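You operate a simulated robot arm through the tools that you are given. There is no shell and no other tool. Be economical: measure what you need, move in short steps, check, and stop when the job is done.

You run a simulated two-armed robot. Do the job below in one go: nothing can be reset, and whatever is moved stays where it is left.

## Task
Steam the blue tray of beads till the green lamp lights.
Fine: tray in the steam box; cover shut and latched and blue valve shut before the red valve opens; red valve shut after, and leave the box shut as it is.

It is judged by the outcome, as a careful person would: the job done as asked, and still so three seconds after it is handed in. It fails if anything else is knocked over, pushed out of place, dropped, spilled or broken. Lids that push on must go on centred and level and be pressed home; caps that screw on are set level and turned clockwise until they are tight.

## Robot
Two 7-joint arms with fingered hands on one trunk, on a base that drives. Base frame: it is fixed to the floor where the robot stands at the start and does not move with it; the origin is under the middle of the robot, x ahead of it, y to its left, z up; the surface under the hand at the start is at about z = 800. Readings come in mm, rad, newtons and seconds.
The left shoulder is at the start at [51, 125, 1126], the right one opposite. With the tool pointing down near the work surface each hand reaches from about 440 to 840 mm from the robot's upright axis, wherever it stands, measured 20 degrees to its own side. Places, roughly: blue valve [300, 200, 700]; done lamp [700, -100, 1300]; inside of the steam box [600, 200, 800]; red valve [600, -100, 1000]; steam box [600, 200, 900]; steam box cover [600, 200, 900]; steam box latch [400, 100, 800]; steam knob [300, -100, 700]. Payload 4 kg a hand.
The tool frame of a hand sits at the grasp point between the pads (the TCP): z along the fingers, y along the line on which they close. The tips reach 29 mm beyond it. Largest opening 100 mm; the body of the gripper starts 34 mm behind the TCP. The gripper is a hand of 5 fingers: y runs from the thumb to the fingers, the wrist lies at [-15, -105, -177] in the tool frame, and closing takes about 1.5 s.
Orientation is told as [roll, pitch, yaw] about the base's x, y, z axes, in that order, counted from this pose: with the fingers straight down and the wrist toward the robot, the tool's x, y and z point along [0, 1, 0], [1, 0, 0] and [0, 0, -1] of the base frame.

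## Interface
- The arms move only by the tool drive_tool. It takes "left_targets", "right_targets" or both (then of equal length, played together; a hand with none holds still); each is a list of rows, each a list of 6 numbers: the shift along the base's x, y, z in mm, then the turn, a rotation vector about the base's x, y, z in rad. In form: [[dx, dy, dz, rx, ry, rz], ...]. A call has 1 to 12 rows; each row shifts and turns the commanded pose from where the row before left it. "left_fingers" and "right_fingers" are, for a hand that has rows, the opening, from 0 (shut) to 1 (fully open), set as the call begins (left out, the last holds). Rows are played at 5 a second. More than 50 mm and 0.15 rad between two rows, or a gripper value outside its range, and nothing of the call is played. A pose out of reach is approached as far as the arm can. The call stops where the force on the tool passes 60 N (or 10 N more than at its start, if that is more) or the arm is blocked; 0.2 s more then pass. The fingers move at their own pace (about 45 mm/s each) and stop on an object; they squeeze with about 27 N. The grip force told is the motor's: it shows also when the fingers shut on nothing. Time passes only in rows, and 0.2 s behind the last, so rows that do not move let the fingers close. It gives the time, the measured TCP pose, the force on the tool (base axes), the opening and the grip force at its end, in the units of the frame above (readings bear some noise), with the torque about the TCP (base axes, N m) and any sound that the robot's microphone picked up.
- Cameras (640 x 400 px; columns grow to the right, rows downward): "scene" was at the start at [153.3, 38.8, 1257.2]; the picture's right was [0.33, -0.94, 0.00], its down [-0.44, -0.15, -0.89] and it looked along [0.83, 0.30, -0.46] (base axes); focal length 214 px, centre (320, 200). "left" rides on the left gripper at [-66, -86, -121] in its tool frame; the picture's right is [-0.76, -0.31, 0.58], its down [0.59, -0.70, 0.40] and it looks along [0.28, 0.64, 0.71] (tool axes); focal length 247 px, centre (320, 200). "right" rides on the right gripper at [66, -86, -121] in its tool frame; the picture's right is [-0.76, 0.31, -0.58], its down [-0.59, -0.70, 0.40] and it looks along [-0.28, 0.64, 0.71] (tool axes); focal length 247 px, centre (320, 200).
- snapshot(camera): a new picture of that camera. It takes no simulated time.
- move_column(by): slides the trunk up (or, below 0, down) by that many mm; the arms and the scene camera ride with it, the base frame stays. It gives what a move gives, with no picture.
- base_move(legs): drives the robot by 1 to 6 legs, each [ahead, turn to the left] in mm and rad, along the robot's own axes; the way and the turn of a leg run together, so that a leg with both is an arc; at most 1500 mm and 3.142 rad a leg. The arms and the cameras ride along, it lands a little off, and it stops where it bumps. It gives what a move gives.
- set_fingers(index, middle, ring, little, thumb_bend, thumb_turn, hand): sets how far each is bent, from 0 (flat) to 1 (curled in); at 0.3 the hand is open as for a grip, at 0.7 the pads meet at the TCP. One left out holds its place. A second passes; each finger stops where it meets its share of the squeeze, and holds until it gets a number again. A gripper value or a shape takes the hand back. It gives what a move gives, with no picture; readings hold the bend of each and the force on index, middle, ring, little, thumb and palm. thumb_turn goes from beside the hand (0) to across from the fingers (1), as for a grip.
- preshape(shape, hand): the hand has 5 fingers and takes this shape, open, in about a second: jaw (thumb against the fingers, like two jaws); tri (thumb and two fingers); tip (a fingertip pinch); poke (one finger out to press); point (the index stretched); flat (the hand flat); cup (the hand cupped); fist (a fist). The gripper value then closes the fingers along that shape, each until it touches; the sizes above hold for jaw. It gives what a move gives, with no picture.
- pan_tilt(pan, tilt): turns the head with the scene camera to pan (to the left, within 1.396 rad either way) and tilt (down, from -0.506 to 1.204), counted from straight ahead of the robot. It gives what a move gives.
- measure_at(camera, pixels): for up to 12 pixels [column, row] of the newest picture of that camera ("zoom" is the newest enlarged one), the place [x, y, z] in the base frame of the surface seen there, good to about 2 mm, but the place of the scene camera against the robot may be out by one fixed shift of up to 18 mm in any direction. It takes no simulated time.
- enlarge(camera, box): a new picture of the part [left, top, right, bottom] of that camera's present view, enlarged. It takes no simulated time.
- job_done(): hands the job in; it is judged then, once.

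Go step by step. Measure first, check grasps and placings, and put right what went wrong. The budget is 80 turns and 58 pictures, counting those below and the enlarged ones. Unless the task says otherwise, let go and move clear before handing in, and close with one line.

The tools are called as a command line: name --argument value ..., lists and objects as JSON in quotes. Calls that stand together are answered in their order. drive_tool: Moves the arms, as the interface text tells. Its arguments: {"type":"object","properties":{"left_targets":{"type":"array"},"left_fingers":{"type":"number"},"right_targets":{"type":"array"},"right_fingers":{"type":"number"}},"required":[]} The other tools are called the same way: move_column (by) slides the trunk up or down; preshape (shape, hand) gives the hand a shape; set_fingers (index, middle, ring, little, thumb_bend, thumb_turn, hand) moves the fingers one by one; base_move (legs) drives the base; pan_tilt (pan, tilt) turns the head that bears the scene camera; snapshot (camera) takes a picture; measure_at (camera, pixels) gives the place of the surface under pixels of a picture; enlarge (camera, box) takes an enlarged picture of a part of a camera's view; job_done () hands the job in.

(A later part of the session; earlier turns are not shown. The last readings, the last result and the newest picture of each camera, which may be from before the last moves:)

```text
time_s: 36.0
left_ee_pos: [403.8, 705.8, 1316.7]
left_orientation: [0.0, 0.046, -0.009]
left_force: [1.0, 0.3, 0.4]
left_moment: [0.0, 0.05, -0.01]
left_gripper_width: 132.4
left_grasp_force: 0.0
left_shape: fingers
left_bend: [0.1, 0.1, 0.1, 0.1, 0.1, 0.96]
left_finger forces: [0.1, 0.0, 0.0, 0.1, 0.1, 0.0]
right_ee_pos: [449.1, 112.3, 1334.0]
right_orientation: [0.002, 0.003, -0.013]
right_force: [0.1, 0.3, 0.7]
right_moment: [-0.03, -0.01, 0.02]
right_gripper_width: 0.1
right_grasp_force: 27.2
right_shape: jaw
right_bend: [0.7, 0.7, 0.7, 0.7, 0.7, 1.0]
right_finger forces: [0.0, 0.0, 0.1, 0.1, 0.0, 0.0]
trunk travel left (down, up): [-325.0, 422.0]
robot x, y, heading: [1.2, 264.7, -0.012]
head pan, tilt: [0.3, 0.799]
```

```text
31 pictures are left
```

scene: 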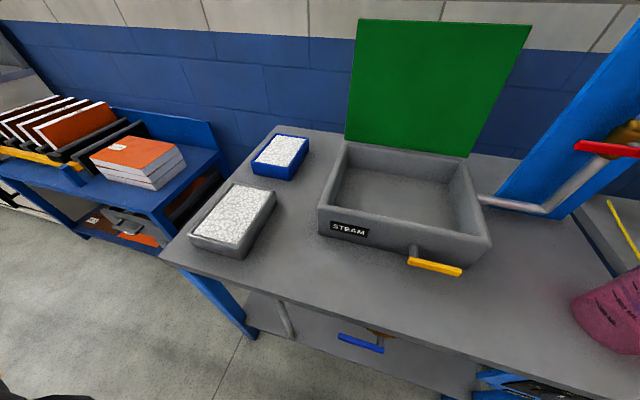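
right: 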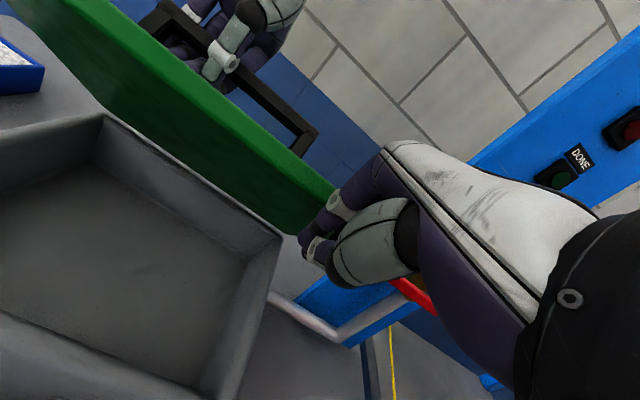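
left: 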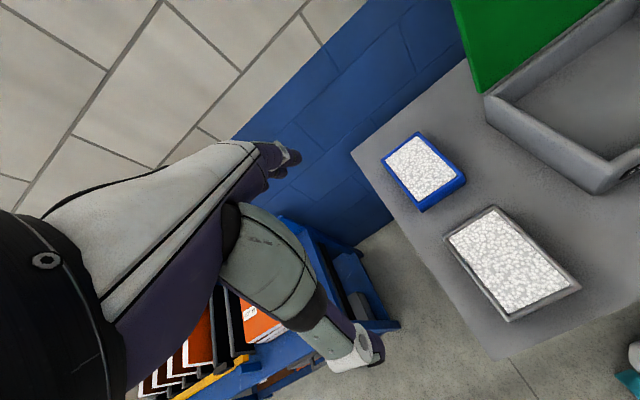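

The base is at y≈262. Now I'll bring the left hand over the tray, yawing it +90° so it closes across the 122 mm width.

drive_tool --left_targets '[[23.8, -10.8, -15, 0, -0.004, 0.132], [23.8, -10.8, -15, 0, -0.004, 0.132], [23.8, -10.8, -15, 0, -0.004, 0.132], [23.8, -10.8, -15, 0, -0.004, 0.132], [23.8, -10.8, -15, 0, -0.004, 0.132], [23.8, -10.8, -15, 0, -0.004, 0.132], [23.8, -10.8, -15, 0, -0.004, 0.132], [23.8, -10.8, -15, 0, -0.004, 0.132], [23.8, -10.8, -15, 0, -0.004, 0.132], [23.8, -10.8, -15, 0, -0.004, 0.132], [23.8, -10.8, -15, 0, -0.004, 0.132], [23.8, -10.8, -15, 0, -0.004, 0.132]]'

set_fingers --hand "left" --index 0 --middle 0 --ring 0 --little 0 --thumb_bend 0 --thumb_turn 1

snapshot --camera "left"

snapshot --camera "scene"

```text
time_s: 38.6
left_ee_pos: [650.6, 612.4, 1107.4]
left_orientation: [-0.029, 0.014, 1.49]
left_force: [-1.6, 0.6, 0.3]
left_moment: [0.01, -0.03, -0.01]
left_gripper_width: 132.6
left_grasp_force: 0.1
left_shape: fingers
left_bend: [0.1, 0.1, 0.1, 0.1, 0.1, 0.96]
left_finger forces: [0.0, 0.1, 0.1, 0.0, 0.0, 0.1]
left hand out of reach, approached as far as the arm can: row 11, 12
right_ee_pos: [448.9, 111.5, 1335.3]
right_orientation: [0.001, 0.003, -0.013]
right_force: [-0.3, -0.8, 0.6]
right_moment: [0.01, -0.03, 0.02]
right_gripper_width: 0.0
right_grasp_force: 26.9
right_shape: jaw
right_bend: [0.7, 0.7, 0.7, 0.7, 0.7, 1.0]
right_finger forces: [0.0, 0.1, 0.0, 0.1, 0.0, 0.1]
trunk travel left (down, up): [-325.0, 422.0]
robot x, y, heading: [0.4, 262.4, -0.018]
head pan, tilt: [0.3, 0.799]
```

```text
time_s: 39.6
left_ee_pos: [651.2, 613.0, 1105.4]
left_orientation: [-0.026, 0.016, 1.487]
left_force: [-0.2, -0.6, -0.3]
left_moment: [0.0, 0.0, -0.04]
left_gripper_width: 147.3
left_grasp_force: 0.1
left_shape: fingers
left_bend: [0.0, 0.0, 0.0, 0.0, 0.0, 0.95]
left_finger forces: [0.0, 0.0, 0.0, 0.1, 0.1, 0.1]
right_ee_pos: [449.8, 112.0, 1335.1]
right_orientation: [0.0, 0.002, -0.012]
right_force: [0.3, -0.5, -1.0]
right_moment: [-0.02, -0.01, 0.0]
right_gripper_width: 0.0
right_grasp_force: 27.0
right_shape: jaw
right_bend: [0.7, 0.7, 0.7, 0.7, 0.7, 1.0]
right_finger forces: [0.0, 0.0, 0.0, 0.0, 0.0, 0.0]
trunk travel left (down, up): [-325.0, 422.0]
robot x, y, heading: [2.7, 259.5, -0.021]
head pan, tilt: [0.3, 0.799]
```

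```text
30 pictures are left
```

left: 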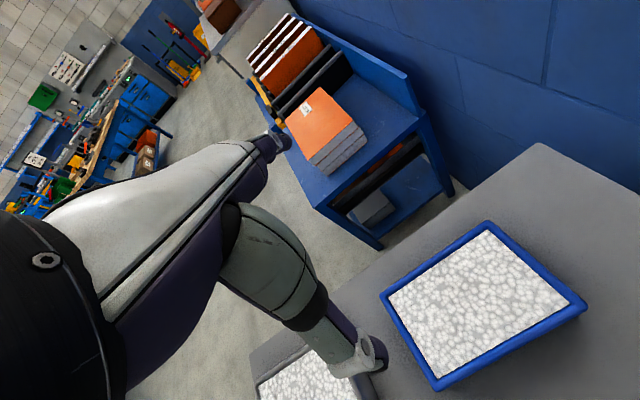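

```text
29 pictures are left
```

scene: 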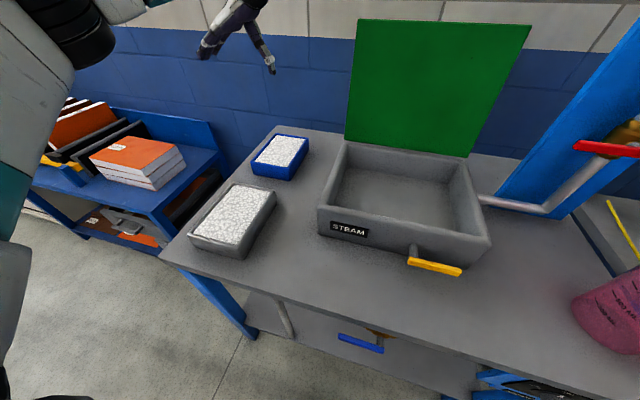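

The yawed pose is short of reach from this heading. I'll lift the hand a bit and turn the base left ~0.4 rad so the arm's natural direction fits.

drive_tool --left_targets '[[-20, -10, 30, 0, 0, -0.05], [-20, -10, 30, 0, 0, -0.05], [-20, -10, 30, 0, 0, -0.05], [-20, -10, 30, 0, 0, -0.05]]'

base_move --legs '[[0, 0.42]]'

```text
time_s: 40.6
left_ee_pos: [569.1, 572.7, 1227.2]
left_orientation: [-0.027, 0.016, 1.286]
left_force: [-0.3, -0.2, 0.2]
left_moment: [0.02, -0.01, -0.01]
left_gripper_width: 147.2
left_grasp_force: 0.1
left_shape: fingers
left_bend: [0.0, 0.0, 0.0, 0.0, 0.0, 0.95]
left_finger forces: [0.0, 0.0, 0.1, 0.0, 0.1, 0.0]
right_ee_pos: [449.3, 110.6, 1334.9]
right_orientation: [0.004, 0.001, -0.014]
right_force: [-0.6, -0.4, 1.1]
right_moment: [0.02, 0.03, 0.0]
right_gripper_width: 0.0
right_grasp_force: 27.2
right_shape: jaw
right_bend: [0.7, 0.7, 0.7, 0.7, 0.7, 1.0]
right_finger forces: [0.1, 0.0, 0.0, 0.0, 0.1, 0.1]
trunk travel left (down, up): [-325.0, 422.0]
robot x, y, heading: [2.9, 261.3, -0.018]
head pan, tilt: [0.3, 0.799]
```

```text
time_s: 42.3
left_ee_pos: [392.2, 780.6, 1225.9]
left_orientation: [-0.025, 0.018, 1.715]
left_force: [-0.2, 0.0, 0.1]
left_moment: [0.01, 0.01, 0.0]
left_gripper_width: 147.1
left_grasp_force: 0.0
left_shape: fingers
left_bend: [0.0, 0.0, 0.0, 0.0, 0.0, 0.95]
left_finger forces: [0.0, 0.1, 0.0, 0.1, 0.1, 0.1]
right_ee_pos: [470.8, 311.7, 1335.1]
right_orientation: [0.002, 0.003, 0.414]
right_force: [-0.3, 1.2, -0.6]
right_moment: [-0.01, -0.02, 0.01]
right_gripper_width: 0.0
right_grasp_force: 27.1
right_shape: jaw
right_bend: [0.7, 0.7, 0.7, 0.7, 0.7, 1.0]
right_finger forces: [0.0, 0.0, 0.0, 0.0, 0.0, 0.0]
trunk travel left (down, up): [-325.0, 422.0]
robot x, y, heading: [-1.3, 261.7, 0.415]
head pan, tilt: [0.3, 0.799]
```

Now over the tray to (690, 576, ~1000) with yaw 90°.

drive_tool --left_targets '[[29.8, -20.5, -22, 0.0025, -0.0018, -0.0144], [29.8, -20.5, -22, 0.0025, -0.0018, -0.0144], [29.8, -20.5, -22, 0.0025, -0.0018, -0.0144], [29.8, -20.5, -22, 0.0025, -0.0018, -0.0144], [29.8, -20.5, -22, 0.0025, -0.0018, -0.0144], [29.8, -20.5, -22, 0.0025, -0.0018, -0.0144], [29.8, -20.5, -22, 0.0025, -0.0018, -0.0144], [29.8, -20.5, -22, 0.0025, -0.0018, -0.0144], [29.8, -20.5, -22, 0.0025, -0.0018, -0.0144], [29.8, -20.5, -22, 0.0025, -0.0018, -0.0144]]'

snapshot --camera "left"

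```text
time_s: 44.5
left_ee_pos: [476.6, 686.5, 1014.2]
left_orientation: [-0.047, -0.006, 1.57]
left_force: [0.0, 0.2, 0.3]
left_moment: [0.03, 0.0, -0.01]
left_gripper_width: 147.3
left_grasp_force: 0.1
left_shape: fingers
left_bend: [0.0, 0.0, 0.0, 0.0, 0.0, 0.95]
left_finger forces: [0.1, 0.0, 0.1, 0.0, 0.0, 0.1]
left hand out of reach, approached as far as the arm can: row 3, 4, 5, 6, 7, 8, 9, 10
right_ee_pos: [470.7, 311.0, 1334.0]
right_orientation: [0.003, 0.002, 0.416]
right_force: [-0.6, 0.5, -0.1]
right_moment: [-0.02, 0.0, 0.02]
right_gripper_width: 0.0
right_grasp_force: 26.4
right_shape: jaw
right_bend: [0.7, 0.7, 0.7, 0.7, 0.7, 1.0]
right_finger forces: [0.1, 0.0, 0.0, 0.0, 0.0, 0.1]
trunk travel left (down, up): [-325.0, 422.0]
robot x, y, heading: [3.1, 261.0, 0.413]
head pan, tilt: [0.3, 0.799]
```

```text
28 pictures are left
```

left: 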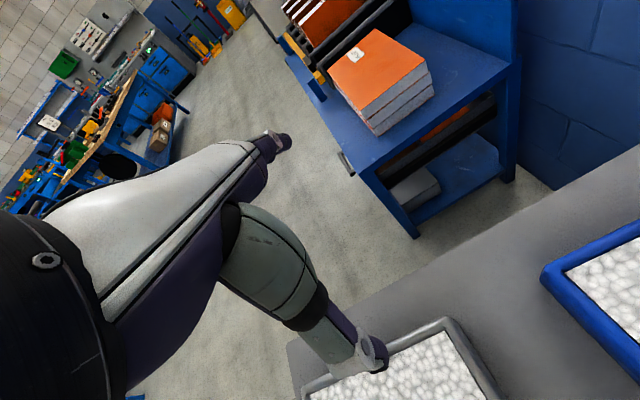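

This heading makes it worse: the arm comes from the outer left, so the opposite yaw (wrist to +y) should suit it better. I'll lift, turn the base back, and yaw the hand the other way.

drive_tool --left_targets '[[-20, 5, 35, 0, 0, -0.1], [-20, 5, 35, 0, 0, -0.1], [-20, 5, 35, 0, 0, -0.1], [-10, 5, 35, 0, 0, -0.1], [-10, 5, 35, 0, 0, -0.1], [-10, 5, 35, 0, 0, -0.1]]'

base_move --legs '[[0, -0.41]]'

```text
time_s: 45.9
left_ee_pos: [386.5, 718.3, 1224.6]
left_orientation: [-0.045, -0.006, 0.968]
left_force: [0.8, 0.1, 0.9]
left_moment: [-0.02, 0.01, -0.01]
left_gripper_width: 147.3
left_grasp_force: 0.0
left_shape: fingers
left_bend: [0.0, 0.0, 0.0, 0.0, 0.0, 0.95]
left_finger forces: [0.1, 0.0, 0.0, 0.1, 0.0, 0.1]
right_ee_pos: [470.5, 310.5, 1334.1]
right_orientation: [0.004, 0.002, 0.417]
right_force: [0.3, 0.5, -1.0]
right_moment: [-0.02, 0.01, 0.0]
right_gripper_width: 0.1
right_grasp_force: 27.0
right_shape: jaw
right_bend: [0.7, 0.7, 0.7, 0.7, 0.7, 1.0]
right_finger forces: [0.0, 0.1, 0.1, 0.0, 0.0, 0.0]
trunk travel left (down, up): [-325.0, 422.0]
robot x, y, heading: [-0.6, 261.2, 0.41]
head pan, tilt: [0.3, 0.799]
```

```text
time_s: 47.6
left_ee_pos: [537.3, 527.1, 1224.6]
left_orientation: [-0.045, -0.007, 0.559]
left_force: [-0.1, 0.3, -0.3]
left_moment: [-0.02, -0.02, 0.01]
left_gripper_width: 147.3
left_grasp_force: 0.0
left_shape: fingers
left_bend: [0.0, 0.0, 0.0, 0.0, 0.0, 0.95]
left_finger forces: [0.0, 0.0, 0.0, 0.0, 0.0, 0.0]
right_ee_pos: [452.0, 120.2, 1334.8]
right_orientation: [0.003, 0.003, 0.006]
right_force: [-0.5, -0.9, -0.2]
right_moment: [0.02, 0.01, -0.01]
right_gripper_width: 0.1
right_grasp_force: 26.7
right_shape: jaw
right_bend: [0.7, 0.7, 0.7, 0.7, 0.7, 1.0]
right_finger forces: [0.1, 0.1, 0.0, 0.1, 0.0, 0.0]
trunk travel left (down, up): [-325.0, 422.0]
robot x, y, heading: [2.2, 260.9, 0.001]
head pan, tilt: [0.3, 0.799]
```

Yawing to −90° while approaching above the tray.

drive_tool --left_targets '[[5, 3, 0, 0, 0, -0.142], [5, 3, 0, 0, 0, -0.142], [5, 3, 0, 0, 0, -0.142], [5, 3, 0, 0, 0, -0.142], [5, 3, 0, 0, 0, -0.142], [5, 3, 0, 0, 0, -0.142], [5, 3, 0, 0, 0, -0.142], [5, 3, 0, 0, 0, -0.142], [5, 3, 0, 0, 0, -0.142], [5, 3, 0, 0, 0, -0.142], [5, 3, 0, 0, 0, -0.142], [5, 3, 0, 0, 0, -0.142]]'

drive_tool --left_targets '[[18, 3, -20, 0, 0, -0.142], [18, 3, -20, 0, 0, -0.142], [18, 3, -20, 0, 0, -0.142], [18, 2, -20, 0, 0, 0], [21, 2, -20, 0, 0, 0]]'

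snapshot --camera "scene"

```text
time_s: 50.2
left_ee_pos: [598.5, 562.9, 1222.8]
left_orientation: [-0.046, -0.007, -1.146]
left_force: [0.1, 0.9, 0.0]
left_moment: [-0.04, 0.01, 0.01]
left_gripper_width: 147.6
left_grasp_force: 0.1
left_shape: fingers
left_bend: [0.0, 0.0, 0.0, 0.0, 0.0, 0.95]
left_finger forces: [0.0, 0.0, 0.1, 0.0, 0.0, 0.0]
right_ee_pos: [453.0, 120.7, 1335.2]
right_orientation: [0.001, 0.004, 0.006]
right_force: [0.5, -0.5, -0.4]
right_moment: [-0.02, 0.01, -0.04]
right_gripper_width: 0.0
right_grasp_force: 26.9
right_shape: jaw
right_bend: [0.7, 0.7, 0.7, 0.7, 0.7, 1.0]
right_finger forces: [0.1, 0.0, 0.1, 0.0, 0.0, 0.0]
trunk travel left (down, up): [-325.0, 422.0]
robot x, y, heading: [4.8, 260.5, -0.001]
head pan, tilt: [0.3, 0.799]
```

```text
time_s: 51.4
left_ee_pos: [603.2, 606.9, 1148.9]
left_orientation: [-0.046, -0.007, -1.572]
left_force: [0.2, -1.2, 0.3]
left_moment: [0.0, 0.01, -0.03]
left_gripper_width: 147.5
left_grasp_force: 0.2
left_shape: fingers
left_bend: [0.0, 0.0, 0.0, 0.0, 0.0, 0.95]
left_finger forces: [0.1, 0.0, 0.0, 0.1, 0.0, 0.0]
left hand out of reach, approached as far as the arm can: row 2, 3, 4, 5
right_ee_pos: [452.3, 120.4, 1334.1]
right_orientation: [0.002, 0.003, 0.006]
right_force: [0.2, -0.6, 0.4]
right_moment: [0.0, -0.03, 0.03]
right_gripper_width: 0.0
right_grasp_force: 27.0
right_shape: jaw
right_bend: [0.7, 0.7, 0.7, 0.7, 0.7, 1.0]
right_finger forces: [0.2, 0.1, 0.0, 0.2, 0.1, 0.0]
trunk travel left (down, up): [-325.0, 422.0]
robot x, y, heading: [3.1, 261.2, -0.001]
head pan, tilt: [0.3, 0.799]
```

```text
27 pictures are left
```

scene: 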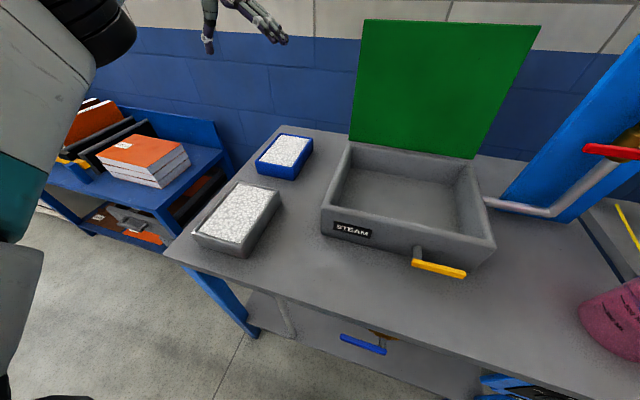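

The wrist reach is ~657 mm and the tray needs ~662–693, so the base must come forward a little. I'll check how much room there is in front of the base.

pan_tilt --pan 0.0 --tilt 1.2

snapshot --camera "scene"

```text
time_s: 52.2
left_ee_pos: [604.4, 607.3, 1149.8]
left_orientation: [-0.047, -0.008, -1.57]
left_force: [0.3, 0.2, 0.1]
left_moment: [0.0, 0.01, -0.04]
left_gripper_width: 147.3
left_grasp_force: 0.2
left_shape: fingers
left_bend: [0.0, 0.0, 0.0, 0.0, 0.0, 0.95]
left_finger forces: [0.1, 0.0, 0.0, 0.0, 0.0, 0.1]
right_ee_pos: [451.7, 121.2, 1334.6]
right_orientation: [0.002, 0.002, 0.007]
right_force: [-0.9, 1.1, -0.7]
right_moment: [0.0, -0.03, -0.03]
right_gripper_width: 0.0
right_grasp_force: 27.1
right_shape: jaw
right_bend: [0.7, 0.7, 0.7, 0.7, 0.7, 1.0]
right_finger forces: [0.0, 0.0, 0.1, 0.1, 0.0, 0.0]
trunk travel left (down, up): [-325.0, 422.0]
robot x, y, heading: [-0.3, 261.2, 0.001]
head pan, tilt: [0.0, 1.201]
```

```text
26 pictures are left
```

scene: 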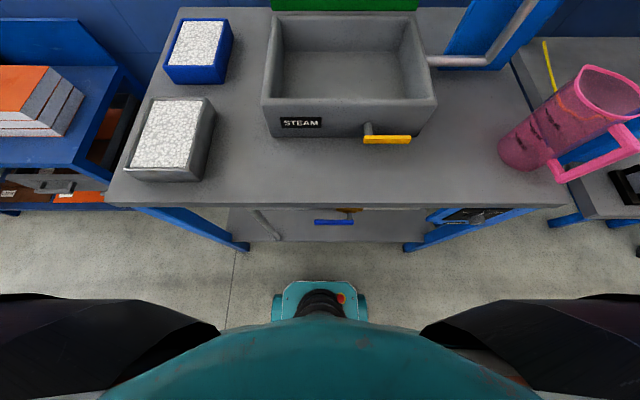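

measure_at --camera "scene" --pixels '[[320, 284], [320, 310], [275, 310], [320, 238], [240, 245], [408, 248], [300, 206], [332, 222], [320, 340], [200, 300]]'

```text
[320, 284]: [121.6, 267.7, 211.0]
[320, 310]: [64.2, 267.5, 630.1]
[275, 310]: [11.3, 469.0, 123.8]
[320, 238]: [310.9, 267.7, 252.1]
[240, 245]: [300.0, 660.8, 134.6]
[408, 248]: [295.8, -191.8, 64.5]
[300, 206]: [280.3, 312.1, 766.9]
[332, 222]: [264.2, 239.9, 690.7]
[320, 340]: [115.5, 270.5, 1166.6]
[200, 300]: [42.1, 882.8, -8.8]
```

There's ~120 mm clearance in front of the base (plate at x≈122, table edge 280). I'll drive forward 90 mm.

base_move --legs '[[90, 0]]'

pan_tilt --pan 0.4 --tilt 0.9

```text
time_s: 53.4
left_ee_pos: [689.1, 606.5, 1150.4]
left_orientation: [-0.044, -0.009, -1.572]
left_force: [-1.2, -0.6, -0.9]
left_moment: [0.01, -0.04, -0.03]
left_gripper_width: 147.3
left_grasp_force: 0.1
left_shape: fingers
left_bend: [0.0, 0.0, 0.0, 0.0, 0.0, 0.95]
left_finger forces: [0.0, 0.1, 0.1, 0.0, 0.0, 0.0]
right_ee_pos: [535.3, 120.3, 1334.3]
right_orientation: [0.0, 0.0, 0.007]
right_force: [-0.9, 0.5, 0.6]
right_moment: [-0.02, 0.01, 0.01]
right_gripper_width: 0.0
right_grasp_force: 27.0
right_shape: jaw
right_bend: [0.7, 0.7, 0.7, 0.7, 0.7, 1.0]
right_finger forces: [0.0, 0.1, 0.0, 0.0, 0.0, 0.0]
trunk travel left (down, up): [-325.0, 422.0]
robot x, y, heading: [87.1, 262.5, 0.002]
head pan, tilt: [0.0, 1.201]
```

```text
time_s: 54.2
left_ee_pos: [689.5, 606.8, 1148.5]
left_orientation: [-0.047, -0.008, -1.571]
left_force: [-0.1, 0.2, -0.1]
left_moment: [0.01, 0.04, 0.01]
left_gripper_width: 147.1
left_grasp_force: 0.0
left_shape: fingers
left_bend: [0.0, 0.0, 0.0, 0.0, 0.0, 0.95]
left_finger forces: [0.0, 0.0, 0.0, 0.1, 0.0, 0.1]
right_ee_pos: [537.7, 121.1, 1334.4]
right_orientation: [0.0, 0.001, 0.007]
right_force: [-0.2, -0.1, -0.7]
right_moment: [-0.02, -0.01, 0.02]
right_gripper_width: 0.0
right_grasp_force: 27.0
right_shape: jaw
right_bend: [0.7, 0.7, 0.7, 0.7, 0.7, 1.0]
right_finger forces: [0.0, 0.0, 0.0, 0.1, 0.0, 0.0]
trunk travel left (down, up): [-325.0, 422.0]
robot x, y, heading: [86.6, 263.8, -0.002]
head pan, tilt: [0.4, 0.901]
```

The hand is nearly above the tray. I'll level it, centre on (690, 576), and lower to z 950 for a check.

drive_tool --left_targets '[[0, -10, -40, 0.004, -0.024, 0], [0, -10, -40, 0.004, -0.023, 0], [0, -10, -40, 0, 0, 0], [0, 0, -40, 0, 0, 0], [0, 0, -38, 0, 0, 0]]'

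snapshot --camera "scene"

snapshot --camera "left"

```text
time_s: 55.4
left_ee_pos: [690.1, 577.9, 950.2]
left_orientation: [0.004, 0.0, -1.573]
left_force: [0.0, 0.6, 0.3]
left_moment: [0.02, -0.01, -0.02]
left_gripper_width: 147.3
left_grasp_force: 0.1
left_shape: fingers
left_bend: [0.0, 0.0, 0.0, 0.0, 0.0, 0.95]
left_finger forces: [0.0, 0.1, 0.1, 0.0, 0.0, 0.0]
right_ee_pos: [538.4, 121.9, 1334.5]
right_orientation: [-0.001, 0.001, 0.008]
right_force: [-0.7, -0.8, 0.4]
right_moment: [-0.01, 0.02, -0.01]
right_gripper_width: 0.0
right_grasp_force: 27.1
right_shape: jaw
right_bend: [0.7, 0.7, 0.7, 0.7, 0.7, 1.0]
right_finger forces: [0.0, 0.0, 0.0, 0.0, 0.1, 0.0]
trunk travel left (down, up): [-325.0, 422.0]
robot x, y, heading: [92.8, 265.5, -0.002]
head pan, tilt: [0.4, 0.901]
```

```text
25 pictures are left
```

scene: 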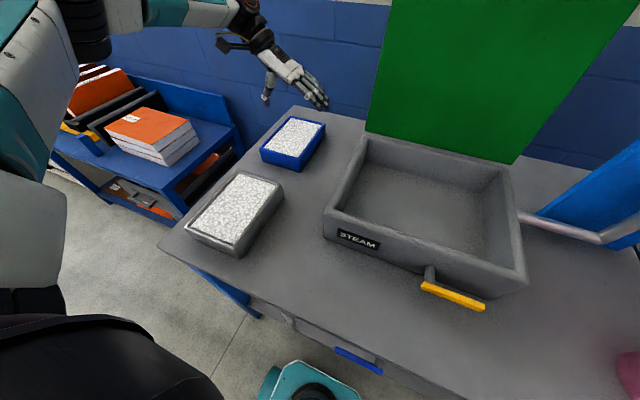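

```text
24 pictures are left
```

left: 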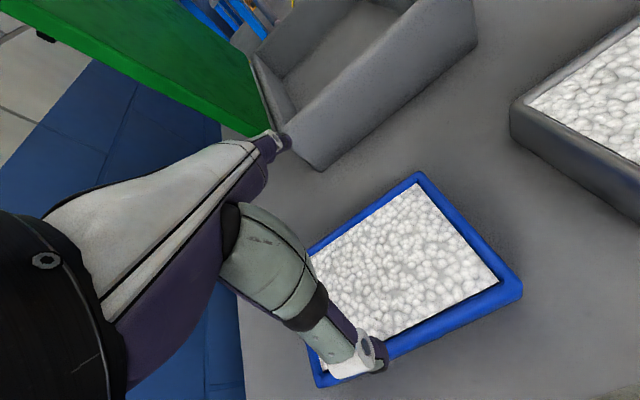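

I'll measure the tray rim from this closer view.

measure_at --camera "left" --pixels '[[417, 174], [345, 225], [365, 211], [514, 287], [440, 324], [410, 340], [470, 235], [505, 292], [421, 185], [450, 320], [372, 208], [460, 312]]'

```text
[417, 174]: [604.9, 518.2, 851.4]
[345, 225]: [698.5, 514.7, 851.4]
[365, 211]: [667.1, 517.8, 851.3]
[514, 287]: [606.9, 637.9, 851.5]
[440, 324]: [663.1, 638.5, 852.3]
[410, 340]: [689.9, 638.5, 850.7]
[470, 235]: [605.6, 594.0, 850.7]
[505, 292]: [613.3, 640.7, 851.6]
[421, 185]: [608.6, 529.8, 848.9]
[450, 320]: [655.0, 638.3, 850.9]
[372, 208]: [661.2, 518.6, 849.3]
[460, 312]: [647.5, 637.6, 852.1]
```

Tray y 516–639 is centred with the hand (577.5). I'll lower slowly to z 850 with the fingers straddling it.

drive_tool --left_targets '[[1, 0, -35, 0, 0, 0], [1, 0, -30, 0, 0, 0], [0, 0, -15, 0, 0, 0], [0, 0, -10, 0, 0, 0], [0, 0, -8, 0, 0, 0]]'

snapshot --camera "left"

enlarge --camera "scene" --box '[220, 40, 380, 180]'

```text
time_s: 56.6
left_ee_pos: [668.7, 571.7, 871.7]
left_orientation: [0.008, 0.005, -1.569]
left_force: [1.4, 1.3, 11.3]
left_moment: [0.84, -0.05, -0.1]
left_gripper_width: 147.8
left_grasp_force: 5.6
left_shape: fingers
left_bend: [0.0, 0.0, 0.0, 0.0, 0.0, 0.96]
left_finger forces: [0.1, 0.1, 0.1, 0.0, 11.2, 0.1]
left hand out of reach, approached as far as the arm can: row 2, 3, 4, 5
right_ee_pos: [536.1, 119.6, 1335.1]
right_orientation: [0.003, 0.001, 0.007]
right_force: [-0.1, -0.2, -0.7]
right_moment: [0.04, -0.01, 0.03]
right_gripper_width: 0.2
right_grasp_force: 27.0
right_shape: jaw
right_bend: [0.7, 0.7, 0.7, 0.7, 0.7, 1.0]
right_finger forces: [0.0, 0.0, 0.1, 0.0, 0.1, 0.1]
trunk travel left (down, up): [-325.0, 422.0]
robot x, y, heading: [86.5, 259.0, 0.002]
head pan, tilt: [0.4, 0.901]
```

```text
23 pictures are left
```

left: 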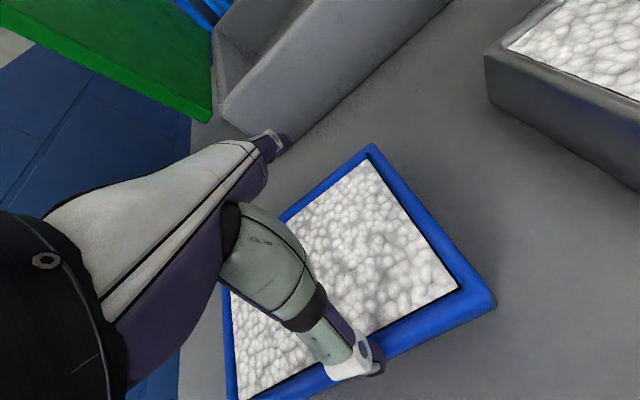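

```text
2.86 times, centred on (300, 110) of scene
```

zoom: 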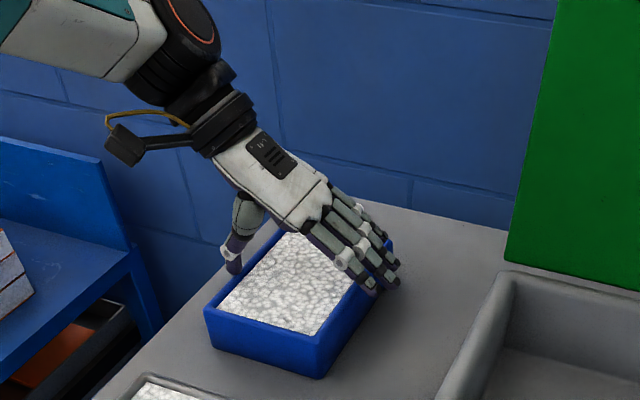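

The hand drifted off target near its reach limit and the thumb touched the rim (11 N). I'll lift back to z 950 and check the tray, then lower with the trunk instead, since the arm pose was fine at z 950.

drive_tool --left_targets '[[0, 0, 30, 0, 0, 0], [0, 0, 30, 0, 0, 0], [0, 0, 25, 0, 0, 0]]'

snapshot --camera "left"

```text
time_s: 57.4
left_ee_pos: [668.9, 573.1, 954.9]
left_orientation: [0.0, 0.001, -1.572]
left_force: [-0.3, 0.4, -0.4]
left_moment: [0.01, 0.03, -0.01]
left_gripper_width: 147.4
left_grasp_force: 0.0
left_shape: fingers
left_bend: [0.0, 0.0, 0.0, 0.0, 0.0, 0.95]
left_finger forces: [0.0, 0.1, 0.0, 0.0, 0.1, 0.0]
right_ee_pos: [538.0, 120.6, 1334.9]
right_orientation: [0.001, 0.0, 0.007]
right_force: [-1.1, -0.7, -0.2]
right_moment: [-0.02, 0.0, 0.01]
right_gripper_width: 0.0
right_grasp_force: 26.9
right_shape: jaw
right_bend: [0.7, 0.7, 0.7, 0.7, 0.7, 1.0]
right_finger forces: [0.0, 0.0, 0.0, 0.0, 0.0, 0.1]
trunk travel left (down, up): [-325.0, 422.0]
robot x, y, heading: [86.2, 264.3, 0.002]
head pan, tilt: [0.4, 0.901]
```

```text
21 pictures are left
```

left: 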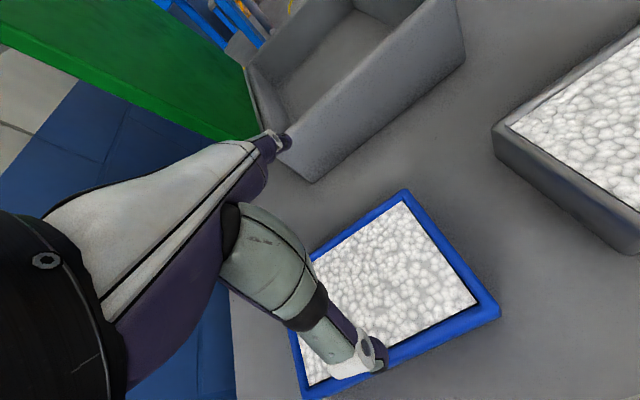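

measure_at --camera "left" --pixels '[[403, 191], [370, 214], [345, 231], [495, 310], [440, 340], [405, 357], [450, 247], [308, 385]]'

drive_tool --left_targets '[[12, 2, 0, 0, 0, 0], [11, 3, 0, 0, 0, 0], [0, 0, 0, 0, 0, 0]]'

```text
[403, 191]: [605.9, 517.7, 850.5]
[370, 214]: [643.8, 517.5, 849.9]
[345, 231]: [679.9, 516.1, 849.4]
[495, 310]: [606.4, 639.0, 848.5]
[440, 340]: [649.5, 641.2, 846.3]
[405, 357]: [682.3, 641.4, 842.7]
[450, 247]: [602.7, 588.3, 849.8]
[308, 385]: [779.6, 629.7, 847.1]
```

```text
time_s: 58.2
left_ee_pos: [690.9, 576.5, 954.3]
left_orientation: [-0.001, 0.001, -1.57]
left_force: [-0.4, -0.9, 0.5]
left_moment: [-0.01, -0.04, 0.0]
left_gripper_width: 147.2
left_grasp_force: 0.0
left_shape: fingers
left_bend: [0.0, 0.0, 0.0, 0.0, 0.0, 0.95]
left_finger forces: [0.0, 0.0, 0.0, 0.0, 0.1, 0.1]
right_ee_pos: [536.9, 120.4, 1333.7]
right_orientation: [0.001, 0.001, 0.006]
right_force: [0.4, -0.2, -0.4]
right_moment: [-0.02, 0.0, -0.04]
right_gripper_width: 0.0
right_grasp_force: 27.0
right_shape: jaw
right_bend: [0.7, 0.7, 0.7, 0.7, 0.7, 1.0]
right_finger forces: [0.0, 0.0, 0.1, 0.0, 0.0, 0.0]
trunk travel left (down, up): [-325.0, 422.0]
robot x, y, heading: [87.7, 260.8, 0.001]
head pan, tilt: [0.4, 0.901]
```

The tray barely moved (centre ~y 578.5). I'll lower the trunk by 60 first.

drive_tool --left_targets '[[1, 2, 0, 0, 0, 0]]'

move_column --by -60

enlarge --camera "scene" --box '[220, 40, 380, 180]'

```text
time_s: 58.6
left_ee_pos: [692.0, 579.0, 954.4]
left_orientation: [0.0, 0.001, -1.57]
left_force: [-1.0, -0.5, -0.5]
left_moment: [-0.02, 0.02, -0.01]
left_gripper_width: 147.4
left_grasp_force: 0.1
left_shape: fingers
left_bend: [0.0, 0.0, 0.0, 0.0, 0.0, 0.95]
left_finger forces: [0.0, 0.1, 0.1, 0.1, 0.1, 0.0]
right_ee_pos: [537.4, 120.7, 1334.6]
right_orientation: [0.001, 0.002, 0.007]
right_force: [-0.5, -0.4, -0.5]
right_moment: [0.01, 0.02, 0.01]
right_gripper_width: 0.2
right_grasp_force: 27.4
right_shape: jaw
right_bend: [0.7, 0.7, 0.7, 0.7, 0.7, 1.0]
right_finger forces: [0.0, 0.0, 0.1, 0.0, 0.0, 0.0]
trunk travel left (down, up): [-325.0, 422.0]
robot x, y, heading: [84.7, 263.5, 0.004]
head pan, tilt: [0.4, 0.901]
```

```text
time_s: 59.6
left_ee_pos: [692.8, 578.3, 895.6]
left_orientation: [0.001, 0.001, -1.572]
left_force: [-0.8, -0.8, 0.9]
left_moment: [0.02, -0.02, 0.01]
left_gripper_width: 147.5
left_grasp_force: 0.1
left_shape: fingers
left_bend: [0.0, 0.0, 0.0, 0.0, 0.0, 0.95]
left_finger forces: [0.0, 0.0, 0.0, 0.0, 0.0, 0.0]
right_ee_pos: [535.3, 121.8, 1275.4]
right_orientation: [0.001, 0.001, 0.006]
right_force: [-0.4, 0.4, -0.3]
right_moment: [0.03, -0.02, 0.02]
right_gripper_width: 0.2
right_grasp_force: 26.6
right_shape: jaw
right_bend: [0.7, 0.7, 0.7, 0.7, 0.7, 1.0]
right_finger forces: [0.0, 0.1, 0.0, 0.0, 0.0, 0.0]
trunk travel left (down, up): [-265.0, 482.0]
robot x, y, heading: [83.7, 261.6, 0.001]
head pan, tilt: [0.4, 0.901]
```

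```text
2.86 times, centred on (300, 110) of scene
```

zoom: 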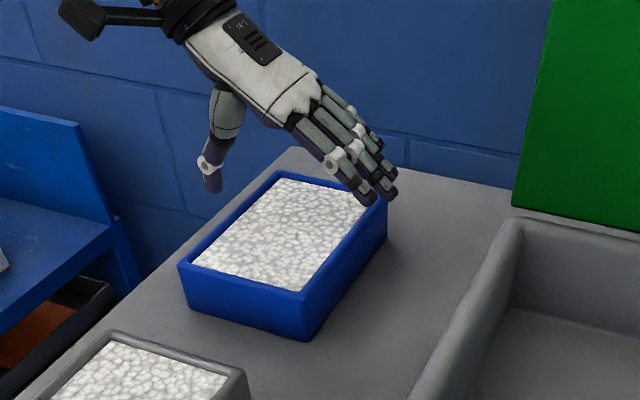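

Fingers and thumb look set to straddle. I'll lower another 20 mm and check the forces.

move_column --by -22

enlarge --camera "scene" --box '[220, 40, 380, 180]'

```text
time_s: 60.3
left_ee_pos: [691.7, 579.3, 872.0]
left_orientation: [0.002, 0.0, -1.571]
left_force: [-0.3, 0.5, -0.4]
left_moment: [-0.01, 0.01, 0.01]
left_gripper_width: 147.5
left_grasp_force: 0.0
left_shape: fingers
left_bend: [0.0, 0.0, 0.0, 0.0, 0.0, 0.95]
left_finger forces: [0.0, 0.0, 0.0, 0.0, 0.0, 0.1]
right_ee_pos: [537.2, 120.2, 1253.6]
right_orientation: [0.001, 0.001, 0.008]
right_force: [-0.6, -0.2, 0.6]
right_moment: [-0.01, -0.06, -0.01]
right_gripper_width: 0.0
right_grasp_force: 27.0
right_shape: jaw
right_bend: [0.7, 0.7, 0.7, 0.7, 0.7, 1.0]
right_finger forces: [0.1, 0.1, 0.0, 0.0, 0.1, 0.0]
trunk travel left (down, up): [-243.0, 504.0]
robot x, y, heading: [87.0, 263.6, -0.001]
head pan, tilt: [0.4, 0.901]
```

```text
2.86 times, centred on (300, 110) of scene
```

zoom: 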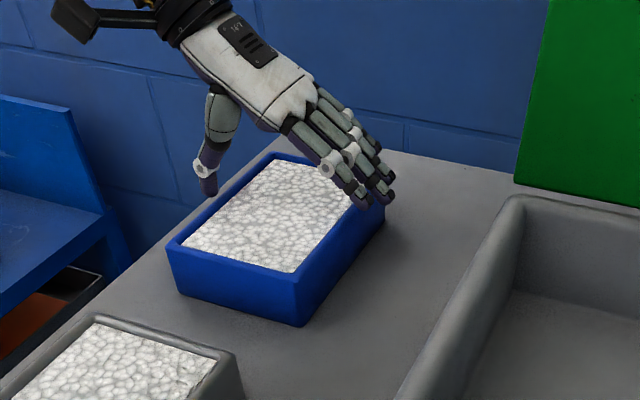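

The fingers look biased toward the far end of the tray, so I'll measure the fingertips against the rim.

measure_at --camera "zoom" --pixels '[[360, 192], [382, 190], [388, 172], [208, 186], [300, 285], [175, 245], [376, 205], [345, 155], [325, 165]]'

```text
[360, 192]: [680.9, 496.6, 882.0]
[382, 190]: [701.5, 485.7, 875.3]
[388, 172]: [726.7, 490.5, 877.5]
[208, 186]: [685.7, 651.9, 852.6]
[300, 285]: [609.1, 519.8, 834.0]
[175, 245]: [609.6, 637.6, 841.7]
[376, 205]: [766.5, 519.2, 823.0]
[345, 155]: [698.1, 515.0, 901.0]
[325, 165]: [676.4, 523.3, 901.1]
```

Bent slightly, the fingertips hang lower, so at TCP z≈830 the pads should meet the tray sides below the rim with the palm just clear of it. I'll lower the trunk 42 mm, close the fingers on the sides, and read the forces.

move_column --by -42

set_fingers --hand "left" --index 0.4 --middle 0.4 --ring 0.4 --little 0.4 --thumb_bend 0.4 --thumb_turn 1

enlarge --camera "scene" --box '[220, 30, 380, 170]'

```text
time_s: 61.1
left_ee_pos: [692.8, 579.7, 834.6]
left_orientation: [0.01, -0.002, -1.57]
left_force: [3.9, 7.8, 31.1]
left_moment: [0.78, 0.09, 0.01]
left_gripper_width: 150.0
left_grasp_force: 15.0
left_shape: fingers
left_bend: [0.0, 0.0, 0.0, 0.0, 0.0, 0.95]
left_finger forces: [2.6, 0.5, 1.6, 0.7, 24.5, 0.1]
right_ee_pos: [536.0, 119.9, 1212.3]
right_orientation: [0.002, -0.001, 0.007]
right_force: [-0.3, -0.5, 0.4]
right_moment: [0.03, 0.02, -0.01]
right_gripper_width: 0.0
right_grasp_force: 27.0
right_shape: jaw
right_bend: [0.7, 0.7, 0.7, 0.7, 0.7, 1.0]
right_finger forces: [0.0, 0.0, 0.1, 0.1, 0.0, 0.0]
trunk travel left (down, up): [-201.0, 546.0]
robot x, y, heading: [89.7, 263.5, -0.001]
head pan, tilt: [0.4, 0.901]
```

```text
time_s: 62.1
left_ee_pos: [692.5, 577.6, 836.7]
left_orientation: [0.013, -0.003, -1.571]
left_force: [7.3, 9.2, 40.5]
left_moment: [-1.17, -0.48, -0.57]
left_gripper_width: 147.1
left_grasp_force: 50.9
left_shape: fingers
left_bend: [0.03, 0.11, 0.03, 0.1, 0.16, 0.94]
left_finger forces: [10.7, 16.0, 11.9, 9.0, 54.6, 0.0]
right_ee_pos: [535.4, 120.1, 1212.3]
right_orientation: [0.003, -0.002, 0.008]
right_force: [0.7, 0.6, -0.1]
right_moment: [-0.02, 0.05, 0.01]
right_gripper_width: 0.1
right_grasp_force: 26.1
right_shape: jaw
right_bend: [0.7, 0.7, 0.7, 0.7, 0.7, 1.0]
right_finger forces: [0.1, 0.1, 0.0, 0.1, 0.0, 0.1]
trunk travel left (down, up): [-201.0, 546.0]
robot x, y, heading: [86.4, 261.9, -0.002]
head pan, tilt: [0.4, 0.901]
```

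```text
2.86 times, centred on (300, 100) of scene
```

zoom: 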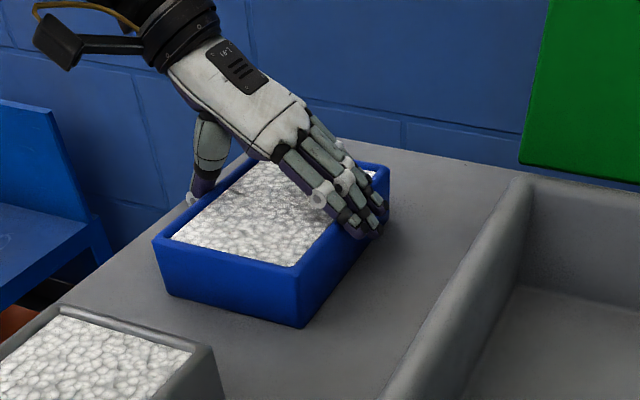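

The grip reads about 50 N, partly because the hand bears down on the rim. I'll raise the trunk 15 mm to see whether the tray comes along.

move_column --by 15

enlarge --camera "scene" --box '[220, 30, 380, 170]'

```text
time_s: 62.8
left_ee_pos: [691.5, 578.3, 842.4]
left_orientation: [-0.005, 0.002, -1.573]
left_force: [-3.2, -0.3, 3.7]
left_moment: [-0.43, -0.12, -0.14]
left_gripper_width: 138.0
left_grasp_force: 25.9
left_shape: fingers
left_bend: [0.05, 0.12, 0.06, 0.18, 0.31, 0.93]
left_finger forces: [6.0, 11.3, 7.2, 0.4, 27.2, 0.0]
right_ee_pos: [536.2, 120.8, 1226.0]
right_orientation: [0.001, 0.002, 0.006]
right_force: [0.2, -0.1, -0.2]
right_moment: [0.02, 0.02, 0.03]
right_gripper_width: 0.1
right_grasp_force: 26.7
right_shape: jaw
right_bend: [0.7, 0.7, 0.7, 0.7, 0.7, 1.0]
right_finger forces: [0.0, 0.0, 0.0, 0.1, 0.0, 0.0]
trunk travel left (down, up): [-216.0, 531.0]
robot x, y, heading: [88.4, 260.2, -0.004]
head pan, tilt: [0.4, 0.901]
```

```text
2.86 times, centred on (300, 100) of scene
```

zoom: 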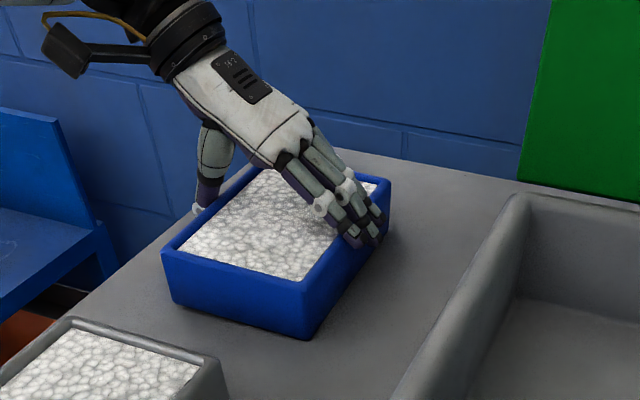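

The hand is now nearly neutral (3.7 N). I'll raise another 12 mm to see whether it carries weight.

move_column --by 12

enlarge --camera "scene" --box '[220, 30, 380, 170]'

```text
time_s: 63.4
left_ee_pos: [691.7, 580.4, 857.5]
left_orientation: [0.002, 0.0, -1.567]
left_force: [-0.7, 1.8, 4.3]
left_moment: [-0.4, -0.09, 0.0]
left_gripper_width: 126.4
left_grasp_force: 8.4
left_shape: fingers
left_bend: [0.09, 0.14, 0.1, 0.19, 0.36, 0.95]
left_finger forces: [0.5, 5.4, 2.7, 0.1, 7.7, 0.0]
right_ee_pos: [537.1, 121.0, 1237.4]
right_orientation: [0.0, -0.001, 0.008]
right_force: [0.2, -0.4, -0.5]
right_moment: [0.02, -0.01, 0.0]
right_gripper_width: 0.1
right_grasp_force: 27.5
right_shape: jaw
right_bend: [0.7, 0.7, 0.7, 0.7, 0.7, 1.0]
right_finger forces: [0.0, 0.0, 0.0, 0.0, 0.0, 0.1]
trunk travel left (down, up): [-228.0, 519.0]
robot x, y, heading: [86.7, 261.2, -0.002]
head pan, tilt: [0.4, 0.901]
```

```text
2.86 times, centred on (300, 100) of scene
```

zoom: 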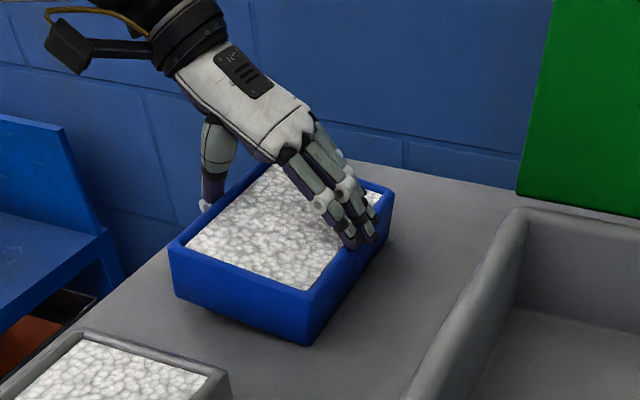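

The tray slipped: the fingers stayed too straight against the rim while the thumb did most of the bending. I'll re-grip with the hand 8 mm toward the fingers' side, a bit higher, and a firmer closing target.

set_fingers --hand "left" --index 0 --middle 0 --ring 0 --little 0 --thumb_bend 0

drive_tool --left_targets '[[0, -5, 0, 0, 0, 0], [0, -5, 0, 0, 0, 0]]'

move_column --by -10

set_fingers --hand "left" --index 0.8 --middle 0.8 --ring 0.8 --little 0.8 --thumb_bend 0.05

set_fingers --hand "left" --thumb_bend 0.8

```text
time_s: 64.4
left_ee_pos: [692.2, 578.6, 855.9]
left_orientation: [0.001, 0.0, -1.571]
left_force: [-0.2, 0.3, -0.7]
left_moment: [0.01, -0.02, 0.01]
left_gripper_width: 146.6
left_grasp_force: 0.0
left_shape: fingers
left_bend: [0.0, 0.0, 0.0, 0.0, 0.0, 0.96]
left_finger forces: [0.0, 0.1, 0.1, 0.1, 0.1, 0.0]
right_ee_pos: [537.7, 120.5, 1238.2]
right_orientation: [0.0, 0.001, 0.009]
right_force: [-0.1, -0.4, 0.0]
right_moment: [0.03, -0.03, -0.01]
right_gripper_width: 0.3
right_grasp_force: 27.0
right_shape: jaw
right_bend: [0.7, 0.7, 0.7, 0.7, 0.7, 1.0]
right_finger forces: [0.0, 0.1, 0.0, 0.1, 0.0, 0.1]
trunk travel left (down, up): [-228.0, 519.0]
robot x, y, heading: [86.2, 257.9, 0.0]
head pan, tilt: [0.4, 0.901]
```

```text
time_s: 65.0
left_ee_pos: [692.1, 568.9, 856.6]
left_orientation: [0.003, 0.001, -1.571]
left_force: [-0.9, 1.2, -0.6]
left_moment: [-0.02, 0.0, -0.01]
left_gripper_width: 147.5
left_grasp_force: 0.5
left_shape: fingers
left_bend: [0.0, 0.0, 0.0, 0.0, 0.0, 0.96]
left_finger forces: [0.1, 0.0, 0.0, 0.0, 1.1, 0.1]
right_ee_pos: [537.0, 121.5, 1238.1]
right_orientation: [0.001, 0.002, 0.007]
right_force: [0.6, 0.3, 0.6]
right_moment: [-0.01, -0.02, -0.01]
right_gripper_width: 0.1
right_grasp_force: 27.0
right_shape: jaw
right_bend: [0.7, 0.7, 0.7, 0.7, 0.7, 1.0]
right_finger forces: [0.0, 0.1, 0.0, 0.1, 0.0, 0.1]
trunk travel left (down, up): [-228.0, 519.0]
robot x, y, heading: [90.0, 260.1, -0.004]
head pan, tilt: [0.4, 0.901]
```

```text
time_s: 65.6
left_ee_pos: [692.1, 568.8, 847.7]
left_orientation: [0.004, 0.001, -1.57]
left_force: [-0.2, 2.7, 5.4]
left_moment: [0.32, 0.0, 0.0]
left_gripper_width: 147.5
left_grasp_force: 2.8
left_shape: fingers
left_bend: [0.0, 0.0, 0.0, 0.0, 0.0, 0.96]
left_finger forces: [0.0, 0.0, 0.0, 0.2, 5.5, 0.0]
right_ee_pos: [535.9, 121.4, 1227.7]
right_orientation: [0.0, 0.0, 0.007]
right_force: [0.1, -0.3, 0.5]
right_moment: [0.0, -0.01, 0.0]
right_gripper_width: 0.2
right_grasp_force: 26.9
right_shape: jaw
right_bend: [0.7, 0.7, 0.7, 0.7, 0.7, 1.0]
right_finger forces: [0.1, 0.1, 0.0, 0.1, 0.0, 0.0]
trunk travel left (down, up): [-218.0, 529.0]
robot x, y, heading: [87.3, 259.5, -0.002]
head pan, tilt: [0.4, 0.901]
```

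```text
time_s: 66.6
left_ee_pos: [691.6, 565.8, 852.5]
left_orientation: [0.007, -0.003, -1.572]
left_force: [-6.2, -5.0, 25.2]
left_moment: [-2.13, -1.56, -1.01]
left_gripper_width: 131.8
left_grasp_force: 46.8
left_shape: fingers
left_bend: [0.17, 0.21, 0.18, 0.32, 0.0, 0.95]
left_finger forces: [9.8, 12.6, 11.8, 31.3, 28.0, 0.0]
right_ee_pos: [535.2, 119.1, 1230.0]
right_orientation: [0.001, -0.003, 0.008]
right_force: [-0.7, 0.2, 0.2]
right_moment: [0.0, 0.02, -0.03]
right_gripper_width: 0.0
right_grasp_force: 26.5
right_shape: jaw
right_bend: [0.7, 0.7, 0.7, 0.7, 0.7, 1.0]
right_finger forces: [0.1, 0.0, 0.0, 0.0, 0.0, 0.1]
trunk travel left (down, up): [-218.0, 529.0]
robot x, y, heading: [87.3, 263.2, -0.001]
head pan, tilt: [0.4, 0.901]
```

```text
time_s: 67.6
left_ee_pos: [692.3, 566.8, 851.4]
left_orientation: [0.008, -0.005, -1.57]
left_force: [-6.0, -6.5, 27.5]
left_moment: [-2.21, -1.58, -0.98]
left_gripper_width: 132.6
left_grasp_force: 45.6
left_shape: fingers
left_bend: [0.17, 0.21, 0.18, 0.32, 0.0, 0.95]
left_finger forces: [9.4, 12.3, 11.6, 32.2, 26.1, 0.0]
right_ee_pos: [533.0, 118.9, 1230.0]
right_orientation: [0.002, -0.002, 0.008]
right_force: [0.0, -0.7, -0.3]
right_moment: [0.01, -0.02, 0.0]
right_gripper_width: 0.2
right_grasp_force: 27.4
right_shape: jaw
right_bend: [0.7, 0.7, 0.7, 0.7, 0.7, 1.0]
right_finger forces: [0.0, 0.1, 0.0, 0.0, 0.0, 0.1]
trunk travel left (down, up): [-218.0, 529.0]
robot x, y, heading: [86.4, 260.5, -0.001]
head pan, tilt: [0.4, 0.901]
```

The fingers are now bent ~0.2 on the side wall. I'll try lifting 14 mm with the trunk and look.

move_column --by 14

enlarge --camera "scene" --box '[220, 30, 380, 170]'

```text
time_s: 68.2
left_ee_pos: [693.0, 569.4, 857.7]
left_orientation: [-0.006, 0.003, -1.568]
left_force: [1.0, -0.1, -2.0]
left_moment: [0.0, 0.02, 0.03]
left_gripper_width: 130.7
left_grasp_force: 24.6
left_shape: fingers
left_bend: [0.18, 0.23, 0.19, 0.41, 0.0, 0.93]
left_finger forces: [6.8, 7.7, 7.6, 0.0, 26.1, 0.0]
right_ee_pos: [538.5, 120.9, 1241.7]
right_orientation: [0.002, 0.003, 0.004]
right_force: [-0.1, -0.6, -0.8]
right_moment: [-0.02, 0.01, 0.0]
right_gripper_width: 0.0
right_grasp_force: 27.1
right_shape: jaw
right_bend: [0.7, 0.7, 0.7, 0.7, 0.7, 1.0]
right_finger forces: [0.0, 0.0, 0.0, 0.0, 0.0, 0.0]
trunk travel left (down, up): [-232.0, 515.0]
robot x, y, heading: [88.7, 261.8, -0.0]
head pan, tilt: [0.4, 0.901]
```

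```text
2.86 times, centred on (300, 100) of scene
```

zoom: 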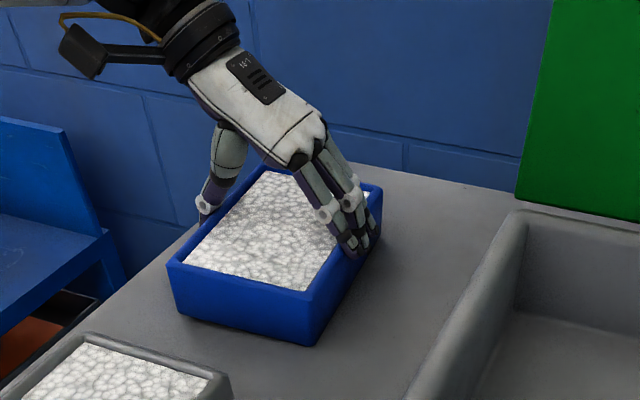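

Force has turned to −2 N with a 25 N grip, so the hand is beginning to carry. I'll raise another 12 mm.

move_column --by 12

enlarge --camera "scene" --box '[220, 30, 380, 170]'

```text
time_s: 68.8
left_ee_pos: [693.2, 568.6, 871.4]
left_orientation: [-0.003, 0.002, -1.57]
left_force: [0.3, -1.1, -2.6]
left_moment: [-0.02, 0.02, -0.03]
left_gripper_width: 130.5
left_grasp_force: 24.0
left_shape: fingers
left_bend: [0.19, 0.23, 0.19, 0.41, 0.0, 0.93]
left_finger forces: [6.5, 7.8, 7.6, 0.0, 26.0, 0.0]
right_ee_pos: [538.1, 120.0, 1253.6]
right_orientation: [0.002, 0.002, 0.008]
right_force: [0.9, 0.9, -1.4]
right_moment: [0.01, 0.0, 0.03]
right_gripper_width: 0.0
right_grasp_force: 26.9
right_shape: jaw
right_bend: [0.7, 0.7, 0.7, 0.7, 0.7, 1.0]
right_finger forces: [0.0, 0.0, 0.1, 0.1, 0.0, 0.0]
trunk travel left (down, up): [-244.0, 503.0]
robot x, y, heading: [87.5, 259.3, -0.0]
head pan, tilt: [0.4, 0.901]
```

```text
2.86 times, centred on (300, 100) of scene
```

zoom: 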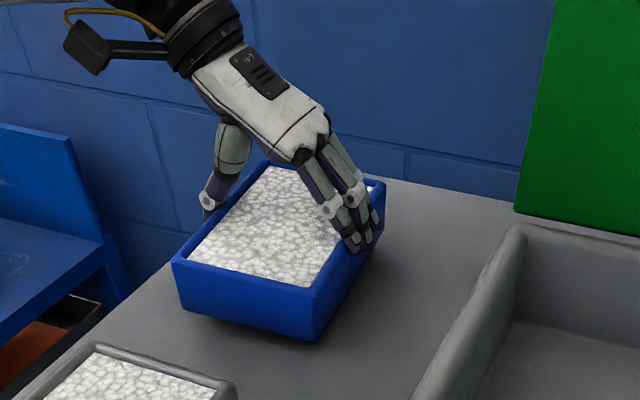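

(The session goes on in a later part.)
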